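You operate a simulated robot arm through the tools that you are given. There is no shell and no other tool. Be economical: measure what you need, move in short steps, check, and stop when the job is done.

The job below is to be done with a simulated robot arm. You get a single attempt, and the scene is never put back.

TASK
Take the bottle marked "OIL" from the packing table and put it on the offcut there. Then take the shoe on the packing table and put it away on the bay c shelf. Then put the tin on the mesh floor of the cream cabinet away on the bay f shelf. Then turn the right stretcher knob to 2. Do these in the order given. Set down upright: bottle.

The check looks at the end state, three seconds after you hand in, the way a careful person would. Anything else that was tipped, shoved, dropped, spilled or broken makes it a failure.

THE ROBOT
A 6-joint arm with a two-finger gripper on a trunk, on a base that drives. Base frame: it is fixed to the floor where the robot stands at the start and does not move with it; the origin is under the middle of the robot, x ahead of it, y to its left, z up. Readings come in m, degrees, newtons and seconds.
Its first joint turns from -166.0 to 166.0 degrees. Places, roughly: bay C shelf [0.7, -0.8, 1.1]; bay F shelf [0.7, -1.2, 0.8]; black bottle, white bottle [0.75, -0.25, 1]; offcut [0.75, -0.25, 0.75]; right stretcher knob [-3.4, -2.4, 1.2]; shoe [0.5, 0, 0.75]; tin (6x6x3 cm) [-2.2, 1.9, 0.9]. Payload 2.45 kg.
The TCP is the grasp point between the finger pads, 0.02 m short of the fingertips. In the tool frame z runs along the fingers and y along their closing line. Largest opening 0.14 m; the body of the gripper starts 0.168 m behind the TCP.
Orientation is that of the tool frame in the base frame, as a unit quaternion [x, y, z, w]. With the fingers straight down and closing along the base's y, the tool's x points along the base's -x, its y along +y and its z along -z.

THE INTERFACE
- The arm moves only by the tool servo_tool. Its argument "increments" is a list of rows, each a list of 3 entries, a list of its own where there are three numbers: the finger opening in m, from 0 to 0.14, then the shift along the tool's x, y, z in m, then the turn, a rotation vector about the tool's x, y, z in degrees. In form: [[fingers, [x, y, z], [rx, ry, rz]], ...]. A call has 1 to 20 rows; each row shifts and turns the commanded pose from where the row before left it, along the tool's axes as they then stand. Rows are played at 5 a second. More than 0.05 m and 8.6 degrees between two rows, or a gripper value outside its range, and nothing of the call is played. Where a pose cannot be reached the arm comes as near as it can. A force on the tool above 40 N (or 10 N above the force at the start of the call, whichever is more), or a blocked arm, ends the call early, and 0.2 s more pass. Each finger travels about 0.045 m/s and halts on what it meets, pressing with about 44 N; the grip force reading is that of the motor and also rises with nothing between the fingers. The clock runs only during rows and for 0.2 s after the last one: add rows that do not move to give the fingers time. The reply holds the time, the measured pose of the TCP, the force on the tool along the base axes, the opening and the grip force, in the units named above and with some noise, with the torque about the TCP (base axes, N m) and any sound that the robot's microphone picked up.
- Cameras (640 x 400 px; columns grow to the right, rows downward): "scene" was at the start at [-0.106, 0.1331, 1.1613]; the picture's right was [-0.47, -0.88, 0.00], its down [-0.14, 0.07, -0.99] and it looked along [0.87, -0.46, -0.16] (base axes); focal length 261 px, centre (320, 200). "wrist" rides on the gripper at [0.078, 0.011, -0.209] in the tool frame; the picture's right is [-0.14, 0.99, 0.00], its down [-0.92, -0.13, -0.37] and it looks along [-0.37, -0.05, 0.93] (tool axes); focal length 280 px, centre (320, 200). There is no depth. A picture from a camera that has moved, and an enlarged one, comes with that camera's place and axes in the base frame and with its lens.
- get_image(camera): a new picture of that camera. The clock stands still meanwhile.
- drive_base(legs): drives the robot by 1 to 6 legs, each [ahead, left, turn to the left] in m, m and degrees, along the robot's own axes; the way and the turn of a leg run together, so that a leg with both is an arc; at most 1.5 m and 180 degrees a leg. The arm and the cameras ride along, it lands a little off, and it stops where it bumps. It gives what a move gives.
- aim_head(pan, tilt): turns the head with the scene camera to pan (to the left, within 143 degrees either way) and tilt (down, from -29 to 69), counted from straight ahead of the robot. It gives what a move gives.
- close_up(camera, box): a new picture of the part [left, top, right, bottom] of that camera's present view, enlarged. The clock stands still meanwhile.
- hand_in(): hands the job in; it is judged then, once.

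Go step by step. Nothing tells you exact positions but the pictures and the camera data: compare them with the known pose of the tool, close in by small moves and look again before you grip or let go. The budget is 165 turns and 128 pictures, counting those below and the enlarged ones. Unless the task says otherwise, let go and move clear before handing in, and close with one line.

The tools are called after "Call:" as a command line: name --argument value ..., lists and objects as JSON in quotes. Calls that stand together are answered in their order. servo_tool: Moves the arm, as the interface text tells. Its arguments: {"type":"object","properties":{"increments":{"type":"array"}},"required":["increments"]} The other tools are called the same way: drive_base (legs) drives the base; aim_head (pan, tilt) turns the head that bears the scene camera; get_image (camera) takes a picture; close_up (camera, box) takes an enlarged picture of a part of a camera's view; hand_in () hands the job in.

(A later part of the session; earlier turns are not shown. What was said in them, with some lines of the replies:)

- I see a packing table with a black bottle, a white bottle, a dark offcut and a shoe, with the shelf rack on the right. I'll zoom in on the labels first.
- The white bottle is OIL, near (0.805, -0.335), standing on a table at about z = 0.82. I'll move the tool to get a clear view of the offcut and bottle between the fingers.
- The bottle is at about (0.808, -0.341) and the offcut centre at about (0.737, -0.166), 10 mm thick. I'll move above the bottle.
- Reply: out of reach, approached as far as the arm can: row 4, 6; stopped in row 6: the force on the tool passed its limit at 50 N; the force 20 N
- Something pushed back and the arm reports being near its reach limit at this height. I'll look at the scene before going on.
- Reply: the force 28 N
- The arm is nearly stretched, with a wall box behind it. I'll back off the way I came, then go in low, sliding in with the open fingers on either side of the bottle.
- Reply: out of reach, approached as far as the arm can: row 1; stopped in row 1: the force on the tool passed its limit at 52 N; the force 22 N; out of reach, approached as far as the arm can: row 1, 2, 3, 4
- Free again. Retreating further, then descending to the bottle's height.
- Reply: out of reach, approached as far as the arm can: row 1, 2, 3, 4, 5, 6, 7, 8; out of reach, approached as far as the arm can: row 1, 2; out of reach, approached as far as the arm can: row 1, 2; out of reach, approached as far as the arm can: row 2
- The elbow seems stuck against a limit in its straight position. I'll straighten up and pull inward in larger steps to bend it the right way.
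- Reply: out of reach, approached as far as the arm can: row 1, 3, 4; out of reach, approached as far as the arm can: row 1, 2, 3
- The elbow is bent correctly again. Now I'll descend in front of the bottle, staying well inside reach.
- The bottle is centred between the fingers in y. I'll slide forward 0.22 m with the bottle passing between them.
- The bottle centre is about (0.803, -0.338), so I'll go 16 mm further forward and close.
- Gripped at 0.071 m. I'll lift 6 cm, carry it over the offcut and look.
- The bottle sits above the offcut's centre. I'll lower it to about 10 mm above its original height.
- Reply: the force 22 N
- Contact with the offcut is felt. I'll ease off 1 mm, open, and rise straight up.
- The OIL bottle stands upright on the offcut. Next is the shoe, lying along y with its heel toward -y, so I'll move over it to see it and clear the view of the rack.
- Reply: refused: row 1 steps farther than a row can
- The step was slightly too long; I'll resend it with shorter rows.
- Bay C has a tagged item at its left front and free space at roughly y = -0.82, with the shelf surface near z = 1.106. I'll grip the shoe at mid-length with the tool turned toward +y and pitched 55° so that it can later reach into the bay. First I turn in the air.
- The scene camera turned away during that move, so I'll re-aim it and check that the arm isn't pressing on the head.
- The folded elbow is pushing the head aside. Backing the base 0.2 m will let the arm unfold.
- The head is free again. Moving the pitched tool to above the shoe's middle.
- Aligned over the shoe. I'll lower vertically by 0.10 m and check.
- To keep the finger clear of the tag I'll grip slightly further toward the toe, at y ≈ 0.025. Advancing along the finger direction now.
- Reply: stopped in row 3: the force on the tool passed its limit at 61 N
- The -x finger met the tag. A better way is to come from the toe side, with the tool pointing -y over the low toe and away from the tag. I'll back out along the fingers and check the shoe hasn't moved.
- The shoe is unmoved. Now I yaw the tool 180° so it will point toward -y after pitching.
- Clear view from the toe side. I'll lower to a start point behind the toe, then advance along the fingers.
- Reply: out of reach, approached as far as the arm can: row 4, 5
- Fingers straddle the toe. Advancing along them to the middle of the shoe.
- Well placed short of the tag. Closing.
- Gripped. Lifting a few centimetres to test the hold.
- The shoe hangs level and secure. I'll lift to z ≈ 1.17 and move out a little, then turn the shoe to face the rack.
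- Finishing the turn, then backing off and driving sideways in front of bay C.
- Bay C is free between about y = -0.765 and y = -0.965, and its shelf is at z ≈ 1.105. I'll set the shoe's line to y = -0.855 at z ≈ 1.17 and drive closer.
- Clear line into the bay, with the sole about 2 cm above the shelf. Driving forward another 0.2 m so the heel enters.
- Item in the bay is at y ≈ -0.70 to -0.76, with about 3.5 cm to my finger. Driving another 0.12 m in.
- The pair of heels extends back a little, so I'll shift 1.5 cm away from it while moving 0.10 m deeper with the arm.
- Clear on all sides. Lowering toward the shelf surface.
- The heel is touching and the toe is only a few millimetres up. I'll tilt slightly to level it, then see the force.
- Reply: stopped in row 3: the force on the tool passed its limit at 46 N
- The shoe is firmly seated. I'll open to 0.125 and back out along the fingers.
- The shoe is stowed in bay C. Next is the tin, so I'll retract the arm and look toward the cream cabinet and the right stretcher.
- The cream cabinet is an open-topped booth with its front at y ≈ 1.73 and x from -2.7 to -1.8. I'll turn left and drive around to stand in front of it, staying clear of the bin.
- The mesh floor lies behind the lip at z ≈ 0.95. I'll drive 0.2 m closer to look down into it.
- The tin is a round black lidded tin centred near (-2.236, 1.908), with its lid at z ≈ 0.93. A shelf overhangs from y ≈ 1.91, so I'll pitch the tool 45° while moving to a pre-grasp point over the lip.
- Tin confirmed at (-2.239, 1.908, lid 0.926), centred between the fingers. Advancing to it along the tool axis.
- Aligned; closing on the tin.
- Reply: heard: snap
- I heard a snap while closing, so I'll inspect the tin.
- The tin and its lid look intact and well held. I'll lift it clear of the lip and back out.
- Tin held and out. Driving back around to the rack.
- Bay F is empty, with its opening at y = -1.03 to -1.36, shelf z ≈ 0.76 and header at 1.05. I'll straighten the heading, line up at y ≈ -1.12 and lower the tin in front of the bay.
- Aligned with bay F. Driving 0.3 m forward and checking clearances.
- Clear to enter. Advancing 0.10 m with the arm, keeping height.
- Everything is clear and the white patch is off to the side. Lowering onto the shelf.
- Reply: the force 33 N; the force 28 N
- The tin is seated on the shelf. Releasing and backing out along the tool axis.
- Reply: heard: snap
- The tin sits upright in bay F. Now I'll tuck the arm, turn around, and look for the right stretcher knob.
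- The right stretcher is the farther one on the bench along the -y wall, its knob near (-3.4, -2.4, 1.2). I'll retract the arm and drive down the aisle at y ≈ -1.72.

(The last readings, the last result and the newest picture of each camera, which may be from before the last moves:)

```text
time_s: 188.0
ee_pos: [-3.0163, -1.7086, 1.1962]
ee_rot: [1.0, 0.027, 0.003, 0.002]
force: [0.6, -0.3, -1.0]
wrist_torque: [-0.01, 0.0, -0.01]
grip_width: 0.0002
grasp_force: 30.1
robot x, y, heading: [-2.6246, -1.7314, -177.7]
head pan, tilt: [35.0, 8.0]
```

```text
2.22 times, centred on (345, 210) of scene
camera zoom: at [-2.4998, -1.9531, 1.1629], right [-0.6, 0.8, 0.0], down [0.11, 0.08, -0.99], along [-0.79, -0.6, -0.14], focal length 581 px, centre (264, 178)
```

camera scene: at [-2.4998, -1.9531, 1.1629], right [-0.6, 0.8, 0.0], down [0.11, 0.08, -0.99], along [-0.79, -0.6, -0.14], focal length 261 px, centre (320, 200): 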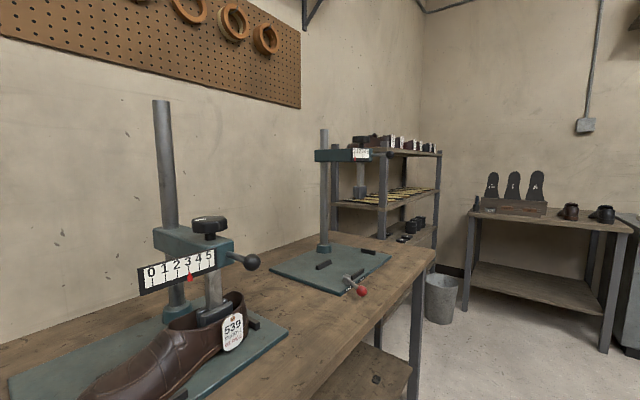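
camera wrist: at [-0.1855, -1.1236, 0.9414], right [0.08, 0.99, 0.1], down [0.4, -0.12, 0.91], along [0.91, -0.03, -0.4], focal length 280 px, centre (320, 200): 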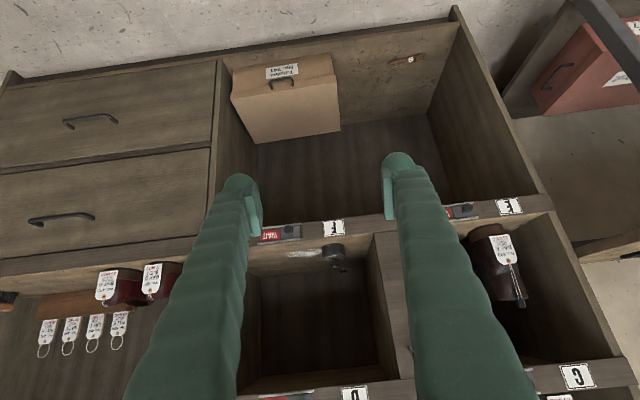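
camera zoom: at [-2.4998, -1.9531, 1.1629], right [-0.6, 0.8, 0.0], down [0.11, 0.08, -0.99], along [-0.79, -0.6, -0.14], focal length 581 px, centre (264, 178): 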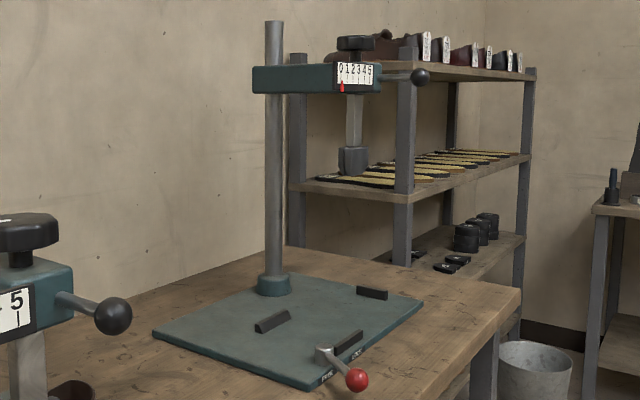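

The right stretcher has a black knob on top of its head, with the pointer at 0 on a 0–5 scale. I'll drive in front of it and face the bench.

Call:
drive_base --legs '[[0.78, 0.1, 0], [0, 0, 87.7]]'

Call:
aim_head --pan 0 --tilt 5

Call:
get_image --camera "scene"

Call:
get_image --camera "wrist"

```text
time_s: 196.1
ee_pos: [-3.4217, -2.2593, 1.1955]
ee_rot: [0.679, 0.734, 0.003, -0.001]
force: [-0.1, -0.2, -0.2]
wrist_torque: [0.01, -0.02, -0.01]
grip_width: 0.0001
grasp_force: 29.3
robot x, y, heading: [-3.4094, -1.868, -86.5]
head pan, tilt: [35.0, 8.0]
```

```text
time_s: 197.1
ee_pos: [-3.4221, -2.2601, 1.1958]
ee_rot: [0.68, 0.733, 0.004, -0.001]
force: [-0.5, 0.4, 0.1]
wrist_torque: [0.02, 0.02, -0.01]
grip_width: 0.0
grasp_force: 29.7
robot x, y, heading: [-3.4087, -1.8643, -86.7]
head pan, tilt: [0.0, 5.0]
```

```text
22 pictures are left
camera scene: at [-3.2373, -1.7569, 1.1677], right [-1.0, -0.06, 0.0], down [-0.01, 0.09, -1.0], along [0.06, -0.99, -0.09], focal length 261 px, centre (320, 200)
```

scene: 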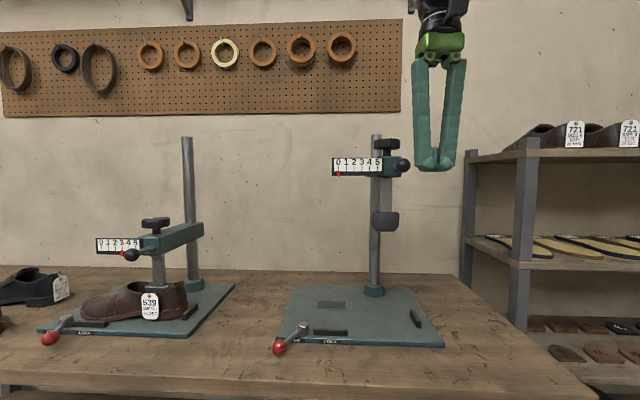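

```text
21 pictures are left
camera wrist: at [-3.4166, -2.1827, 1.4036], right [1.0, -0.06, 0.0], down [-0.06, -0.93, 0.36], along [-0.02, -0.36, -0.93], focal length 280 px, centre (320, 200)
```

wrist: 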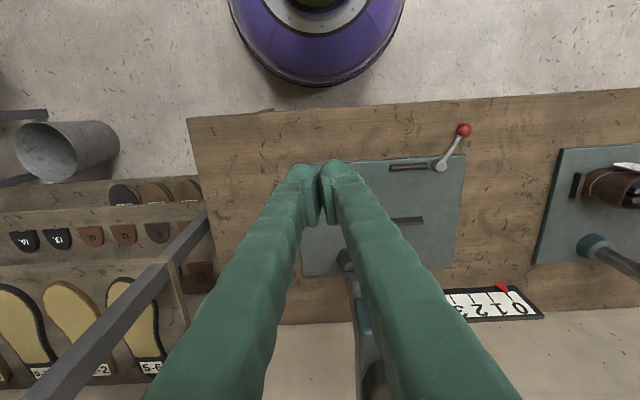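

Call:
close_up --camera "scene" --box '[310, 110, 480, 240]'

```text
3.08 times, centred on (395, 175) of scene
camera zoom: at [-3.2373, -1.7569, 1.1677], right [-1.0, -0.06, 0.0], down [-0.01, 0.09, -1.0], along [0.06, -0.99, -0.09], focal length 804 px, centre (89, 277)
```

zoom: 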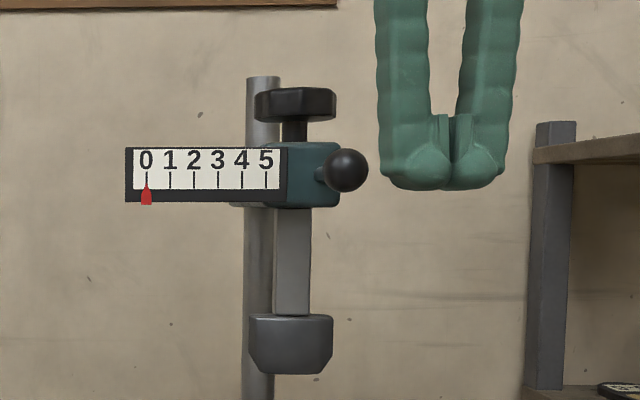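

The knob is at about (-3.362, -2.417, 1.249), 66 mm wide, with the pointer at 0. I'll rise, open, and move above it to look down.

Call:
servo_tool --increments '[[0.03, [0.01, 0, -0.045], [0, 0, 0]], [0.06, [0, 0, -0.045], [0, 0, 0]], [0.09, [0, 0, -0.045], [0, 0, 0]], [0.1, [-0.04, 0.012, 0], [0, 0, 0]], [0.1, [-0.04, 0.012, 0], [0, 0, 0]], [0.1, [-0.04, 0.012, 0], [0, 0, 0]], [0.1, [-0.02, 0.012, 0], [0, 0, 0]], [0.1, [0, 0, 0], [0, 0, 0]]]'

Call:
get_image --camera "wrist"

```text
time_s: 198.9
ee_pos: [-3.3644, -2.3847, 1.3298]
ee_rot: [0.679, 0.734, 0.003, -0.001]
force: [0.1, -1.2, 0.0]
wrist_torque: [-0.03, -0.02, 0.01]
grip_width: 0.1003
grasp_force: 0.1
robot x, y, heading: [-3.4127, -1.8676, -86.6]
head pan, tilt: [0.0, 5.0]
```

```text
19 pictures are left
camera wrist: at [-3.3581, -2.3086, 1.5374], right [1.0, -0.06, 0.0], down [-0.06, -0.93, 0.36], along [-0.02, -0.36, -0.93], focal length 280 px, centre (320, 200)
```

wrist: 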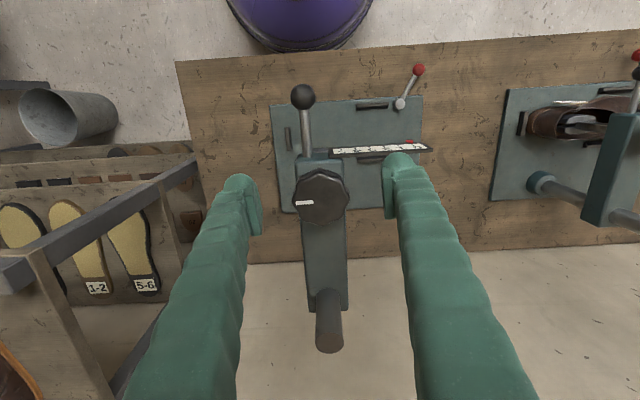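

The knob top with its white index mark is between the fingers at (-3.362, -2.412). Descending to grip it.

Call:
servo_tool --increments '[[0.1, [-0.027, 0.001, 0], [0, 0, 0]], [0.1, [0, 0, 0.035], [0, 0, 0]], [0.1, [0, 0, 0.03], [0, 0, 0]], [0.1, [0, 0, 0.01], [0, 0, 0]], [0.1, [0, 0, 0], [0, 0, 0]]]'

Call:
close_up --camera "scene" --box '[310, 80, 480, 230]'

Call:
get_image --camera "wrist"

```text
time_s: 200.1
ee_pos: [-3.361, -2.4116, 1.2549]
ee_rot: [0.68, 0.734, 0.003, 0.0]
force: [-0.2, 0.0, 0.3]
wrist_torque: [0.02, 0.04, 0.04]
grip_width: 0.1001
grasp_force: 0.1
robot x, y, heading: [-3.408, -1.8634, -86.4]
head pan, tilt: [0.0, 5.0]
```

```text
2.67 times, centred on (395, 155) of scene
camera zoom: at [-3.2374, -1.757, 1.1677], right [-1.0, -0.06, 0.0], down [-0.01, 0.09, -1.0], along [0.06, -0.99, -0.09], focal length 697 px, centre (120, 320)
```

zoom: 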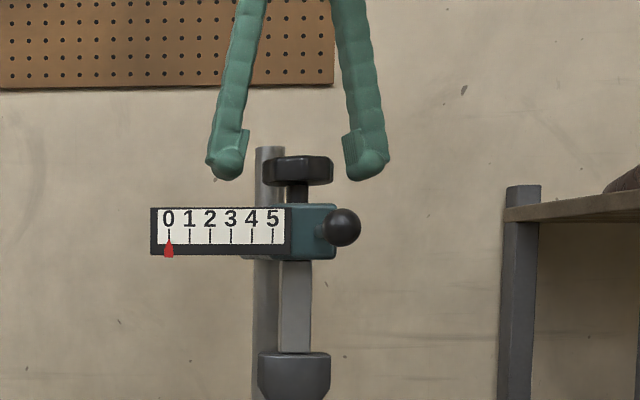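

```text
17 pictures are left
camera wrist: at [-3.3562, -2.335, 1.4626], right [1.0, -0.06, 0.0], down [-0.06, -0.93, 0.36], along [-0.02, -0.36, -0.93], focal length 280 px, centre (320, 200)
```

wrist: 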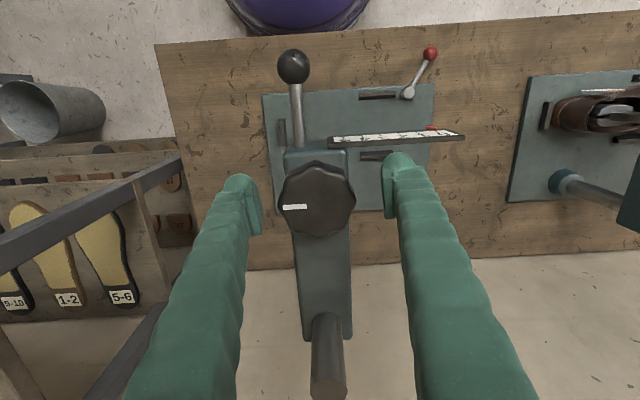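

Height is right. Gripping the knob, then a first small turn to learn the direction.

Call:
servo_tool --increments '[[0.085, [0, 0, 0], [0, 0, 0]], [0.07, [0, 0, 0], [0, 0, 0]], [0.06, [0, 0, 0], [0, 0, 0]], [0.05, [0, 0, 0], [0, 0, 0]], [0.05, [0, 0, 0], [0, 0, 0]], [0.05, [0, 0, 0], [0, 0, 0]]]'

Call:
servo_tool --increments '[[0.05, [0, 0, 0], [0, 0, 5]], [0.05, [0, 0, 0], [0, 0, 5]], [0.05, [0, 0, 0], [0, 0, 5]], [0.05, [0, 0, 0], [0, 0, 5]], [0.05, [0, 0, 0], [0, 0, 5]], [0.05, [0, 0, 0], [0, 0, 5]], [0.05, [0, 0, 0], [0, 0, 0]]]'

Call:
close_up --camera "scene" --box '[310, 80, 480, 230]'

```text
time_s: 201.5
ee_pos: [-3.362, -2.4114, 1.254]
ee_rot: [0.68, 0.734, 0.002, -0.001]
force: [-21.6, -0.3, 1.8]
wrist_torque: [-0.01, 0.19, -0.17]
grip_width: 0.0641
grasp_force: 10.4
robot x, y, heading: [-3.406, -1.8654, -86.6]
head pan, tilt: [0.0, 5.0]
```

```text
time_s: 203.1
ee_pos: [-3.3608, -2.4117, 1.2548]
ee_rot: [0.846, 0.533, 0.003, -0.002]
force: [-13.5, 8.8, -2.1]
wrist_torque: [0.15, 0.11, -0.09]
grip_width: 0.0608
grasp_force: 34.4
robot x, y, heading: [-3.4084, -1.865, -86.7]
head pan, tilt: [0.0, 5.0]
```

```text
2.67 times, centred on (395, 155) of scene
camera zoom: at [-3.238, -1.7566, 1.1678], right [-1.0, -0.06, 0.0], down [0.0, 0.09, -1.0], along [0.06, -0.99, -0.09], focal length 697 px, centre (120, 320)
```

zoom: 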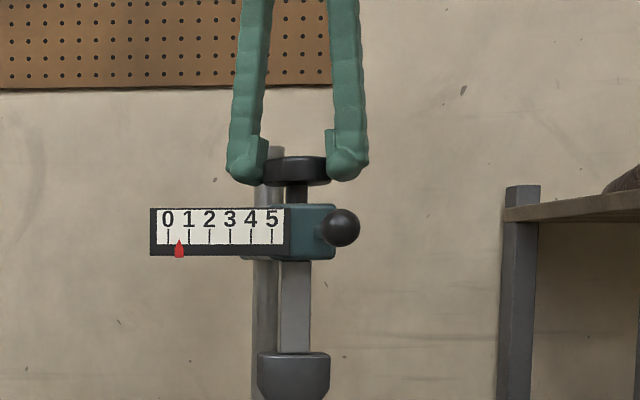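

It turns the right way: 30° moved the pointer to about 0.5, so about 90° more is needed. I'll turn 60° and check.

Call:
servo_tool --increments '[[0.05, [0, 0, 0], [0, 0, 6]], [0.05, [0, 0, 0], [0, 0, 6]], [0.05, [0, 0, 0], [0, 0, 6]], [0.05, [0, 0, 0], [0, 0, 6]], [0.05, [0, 0, 0], [0, 0, 6]], [0.05, [0, 0, 0], [0, 0, 6]], [0.05, [0, 0, 0], [0, 0, 6]], [0.05, [0, 0, 0], [0, 0, 6]], [0.05, [0, 0, 0], [0, 0, 6]], [0.05, [0, 0, 0], [0, 0, 6]], [0.05, [0, 0, 0], [0, 0, 0]]]'

Call:
close_up --camera "scene" --box '[310, 80, 480, 230]'

```text
time_s: 204.8
ee_pos: [-3.359, -2.4165, 1.2543]
ee_rot: [0.984, 0.179, 0.002, 0.0]
force: [9.3, -13.3, 0.2]
wrist_torque: [-0.48, -0.68, 0.11]
grip_width: 0.0599
grasp_force: 44.3
robot x, y, heading: [-3.408, -1.8677, -86.6]
head pan, tilt: [0.0, 5.0]
stopped in row 8: the force on the tool passed its limit at 41 N (the readings are from after the stop); the commanded pose is now the measured one
```

```text
2.67 times, centred on (395, 155) of scene
camera zoom: at [-3.2367, -1.758, 1.1677], right [-1.0, -0.06, 0.0], down [-0.01, 0.09, -1.0], along [0.06, -0.99, -0.09], focal length 697 px, centre (120, 320)
```

zoom: 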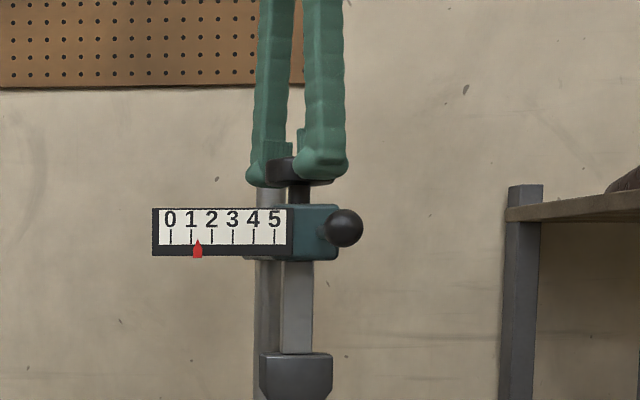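

The pointer reads about 1.25, and the stop came from a slight off-centre side load. I'll release, re-centre, rotate back 45° (one flat of the octagon) and re-grip.

Call:
servo_tool --increments '[[0.075, [0, 0, 0], [0, 0, 0]], [0.085, [0, 0, 0], [0, 0, 0]], [0.085, [-0.004, 0.001, 0], [0, 0, 0]], [0.085, [0, 0, 0], [0, 0, -7.5]], [0.085, [0, 0, 0], [0, 0, -7.5]], [0.085, [0, 0, 0], [0, 0, -7.5]], [0.085, [0, 0, 0], [0, 0, -7.5]], [0.085, [0, 0, 0], [0, 0, -7.5]], [0.085, [0, 0, 0], [0, 0, -7.5]], [0.085, [0, 0, 0], [0, 0, 0]]]'

Call:
get_image --camera "wrist"

Call:
close_up --camera "scene" --box '[340, 130, 420, 200]'

```text
time_s: 207.0
ee_pos: [-3.363, -2.4169, 1.2545]
ee_rot: [0.84, 0.542, 0.003, -0.001]
force: [-0.3, -0.3, -0.7]
wrist_torque: [0.04, -0.01, -0.02]
grip_width: 0.0848
grasp_force: 0.1
robot x, y, heading: [-3.4099, -1.8606, -86.9]
head pan, tilt: [0.0, 5.0]
```

```text
14 pictures are left
camera wrist: at [-3.3208, -2.3516, 1.4623], right [0.85, -0.53, 0.0], down [-0.5, -0.79, 0.36], along [-0.19, -0.31, -0.93], focal length 280 px, centre (320, 200)
```

wrist: 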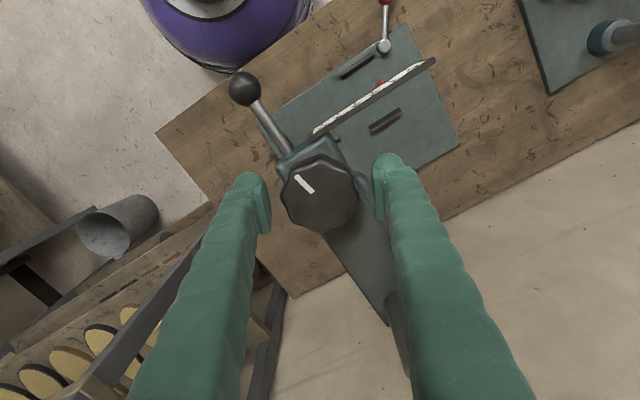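

```text
5.71 times, centred on (380, 165) of scene
camera zoom: at [-3.2372, -1.7573, 1.1677], right [-1.0, -0.06, 0.0], down [-0.01, 0.09, -1.0], along [0.06, -0.99, -0.09], focal length 1493 px, centre (-23, 400)
```

zoom: 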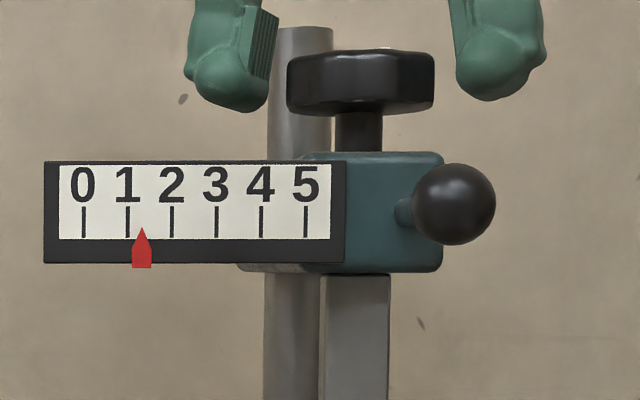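

The pointer is at 1.33, about 54° per unit, so about 36° more. Re-gripping and turning 30° first.

Call:
servo_tool --increments '[[0.07, [0, 0, 0], [0, 0, 0]], [0.06, [0, 0, 0], [0, 0, 0]], [0.05, [0, 0, 0], [0, 0, 0]], [0.05, [0, 0, 0], [0, 0, 0]], [0.05, [0, 0, 0], [0, 0, 0]]]'

Call:
servo_tool --increments '[[0.05, [0, 0, 0], [0, 0, 5]], [0.05, [0, 0, 0], [0, 0, 5]], [0.05, [0, 0, 0], [0, 0, 5]], [0.05, [0, 0, 0], [0, 0, 5]], [0.05, [0, 0, 0], [0, 0, 5]], [0.05, [0, 0, 0], [0, 0, 5]], [0.05, [0, 0, 0], [0, 0, 0]]]'

Call:
close_up --camera "scene" --box '[340, 130, 420, 200]'

```text
time_s: 208.2
ee_pos: [-3.3627, -2.4181, 1.2552]
ee_rot: [0.84, 0.542, 0.002, -0.001]
force: [-3.3, 1.4, 0.9]
wrist_torque: [0.06, 0.07, 0.0]
grip_width: 0.06
grasp_force: 44.9
robot x, y, heading: [-3.4129, -1.8661, -86.5]
head pan, tilt: [0.0, 5.0]
```

```text
time_s: 209.8
ee_pos: [-3.3613, -2.4163, 1.2544]
ee_rot: [0.952, 0.305, 0.003, -0.001]
force: [7.2, 0.2, 5.7]
wrist_torque: [-0.16, -0.16, 0.02]
grip_width: 0.0599
grasp_force: 45.0
robot x, y, heading: [-3.4103, -1.8677, -86.6]
head pan, tilt: [0.0, 5.0]
```

```text
5.71 times, centred on (380, 165) of scene
camera zoom: at [-3.2368, -1.7572, 1.1677], right [-1.0, -0.06, 0.0], down [-0.01, 0.09, -1.0], along [0.06, -0.99, -0.09], focal length 1493 px, centre (-23, 400)
```

zoom: 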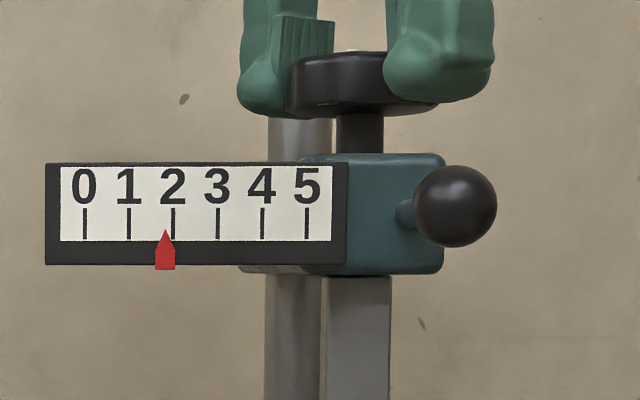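

The pointer reads 1.82; turning about 10.5° more.

Call:
servo_tool --increments '[[0.05, [0, 0, 0], [0, 0, 3.5]], [0.05, [0, 0, 0], [0, 0, 3.5]], [0.05, [0, 0, 0], [0, 0, 3.5]], [0.05, [0, 0, 0], [0, 0, 0]]]'

Call:
close_up --camera "scene" --box '[340, 130, 420, 200]'

```text
time_s: 210.8
ee_pos: [-3.3626, -2.418, 1.253]
ee_rot: [0.976, 0.218, 0.001, -0.001]
force: [11.1, -5.8, -0.5]
wrist_torque: [-0.26, -0.11, 0.03]
grip_width: 0.0601
grasp_force: 44.9
robot x, y, heading: [-3.4087, -1.866, -86.4]
head pan, tilt: [0.0, 5.0]
```

```text
5.71 times, centred on (380, 165) of scene
camera zoom: at [-3.2366, -1.7576, 1.1677], right [-1.0, -0.06, 0.0], down [-0.01, 0.09, -1.0], along [0.06, -0.99, -0.09], focal length 1493 px, centre (-23, 400)
```

zoom: 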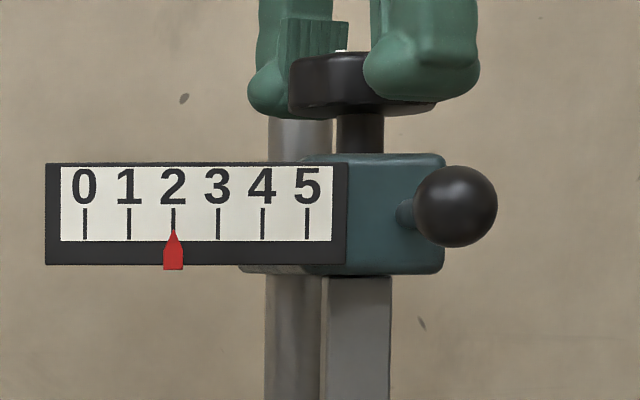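

The pointer is exactly on 2. Releasing gently, rising clear, and checking that it stays.

Call:
servo_tool --increments '[[0.07, [0, 0, 0], [0, 0, 0]], [0.08, [0, 0, 0], [0, 0, 0]], [0.085, [0, 0, 0], [0, 0, 0]], [0.085, [0, 0, 0], [0, 0, 0]], [0.085, [0, 0, -0.03], [0, 0, 0]], [0.085, [0, 0, -0.04], [0, 0, 0]], [0.085, [0, 0, -0.03], [0, 0, 0]], [0.085, [0, 0, 0], [0, 0, 0]]]'

Call:
close_up --camera "scene" --box '[340, 130, 420, 200]'

```text
time_s: 212.6
ee_pos: [-3.3634, -2.4161, 1.3563]
ee_rot: [0.976, 0.217, 0.002, -0.001]
force: [-1.2, -0.5, 0.0]
wrist_torque: [0.04, -0.01, 0.0]
grip_width: 0.0849
grasp_force: 0.0
robot x, y, heading: [-3.4051, -1.8695, -86.8]
head pan, tilt: [0.0, 5.0]
```

```text
5.71 times, centred on (380, 165) of scene
camera zoom: at [-3.2372, -1.7573, 1.1677], right [-1.0, -0.06, 0.0], down [-0.01, 0.09, -1.0], along [0.06, -0.99, -0.09], focal length 1493 px, centre (-23, 400)
```

zoom: 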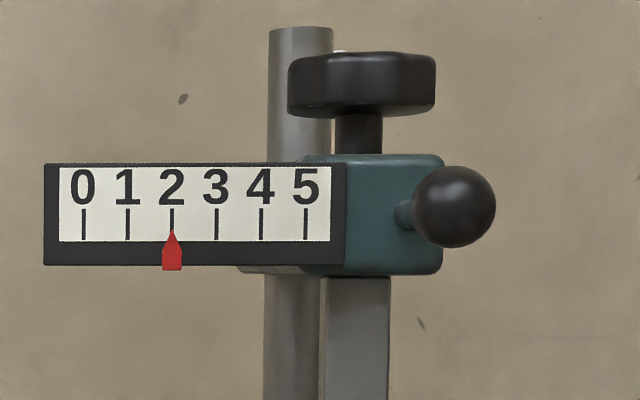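

The pointer stays on 2 and the gripper is clear; the other jobs were checked as they were finished. Handing in.

Call:
hand_in

```text
The job is handed in.
```

All four jobs are done in the order given and handed in: the OIL bottle stands upright on the offcut, the shoe is on the bay C shelf, the tin is on the bay F shelf, and the right stretcher knob reads 2. I heard a snap when the gripper closed on the tin and again at release; it looked intact in a close-up after the first snap and stood upright on the shelf after the second.
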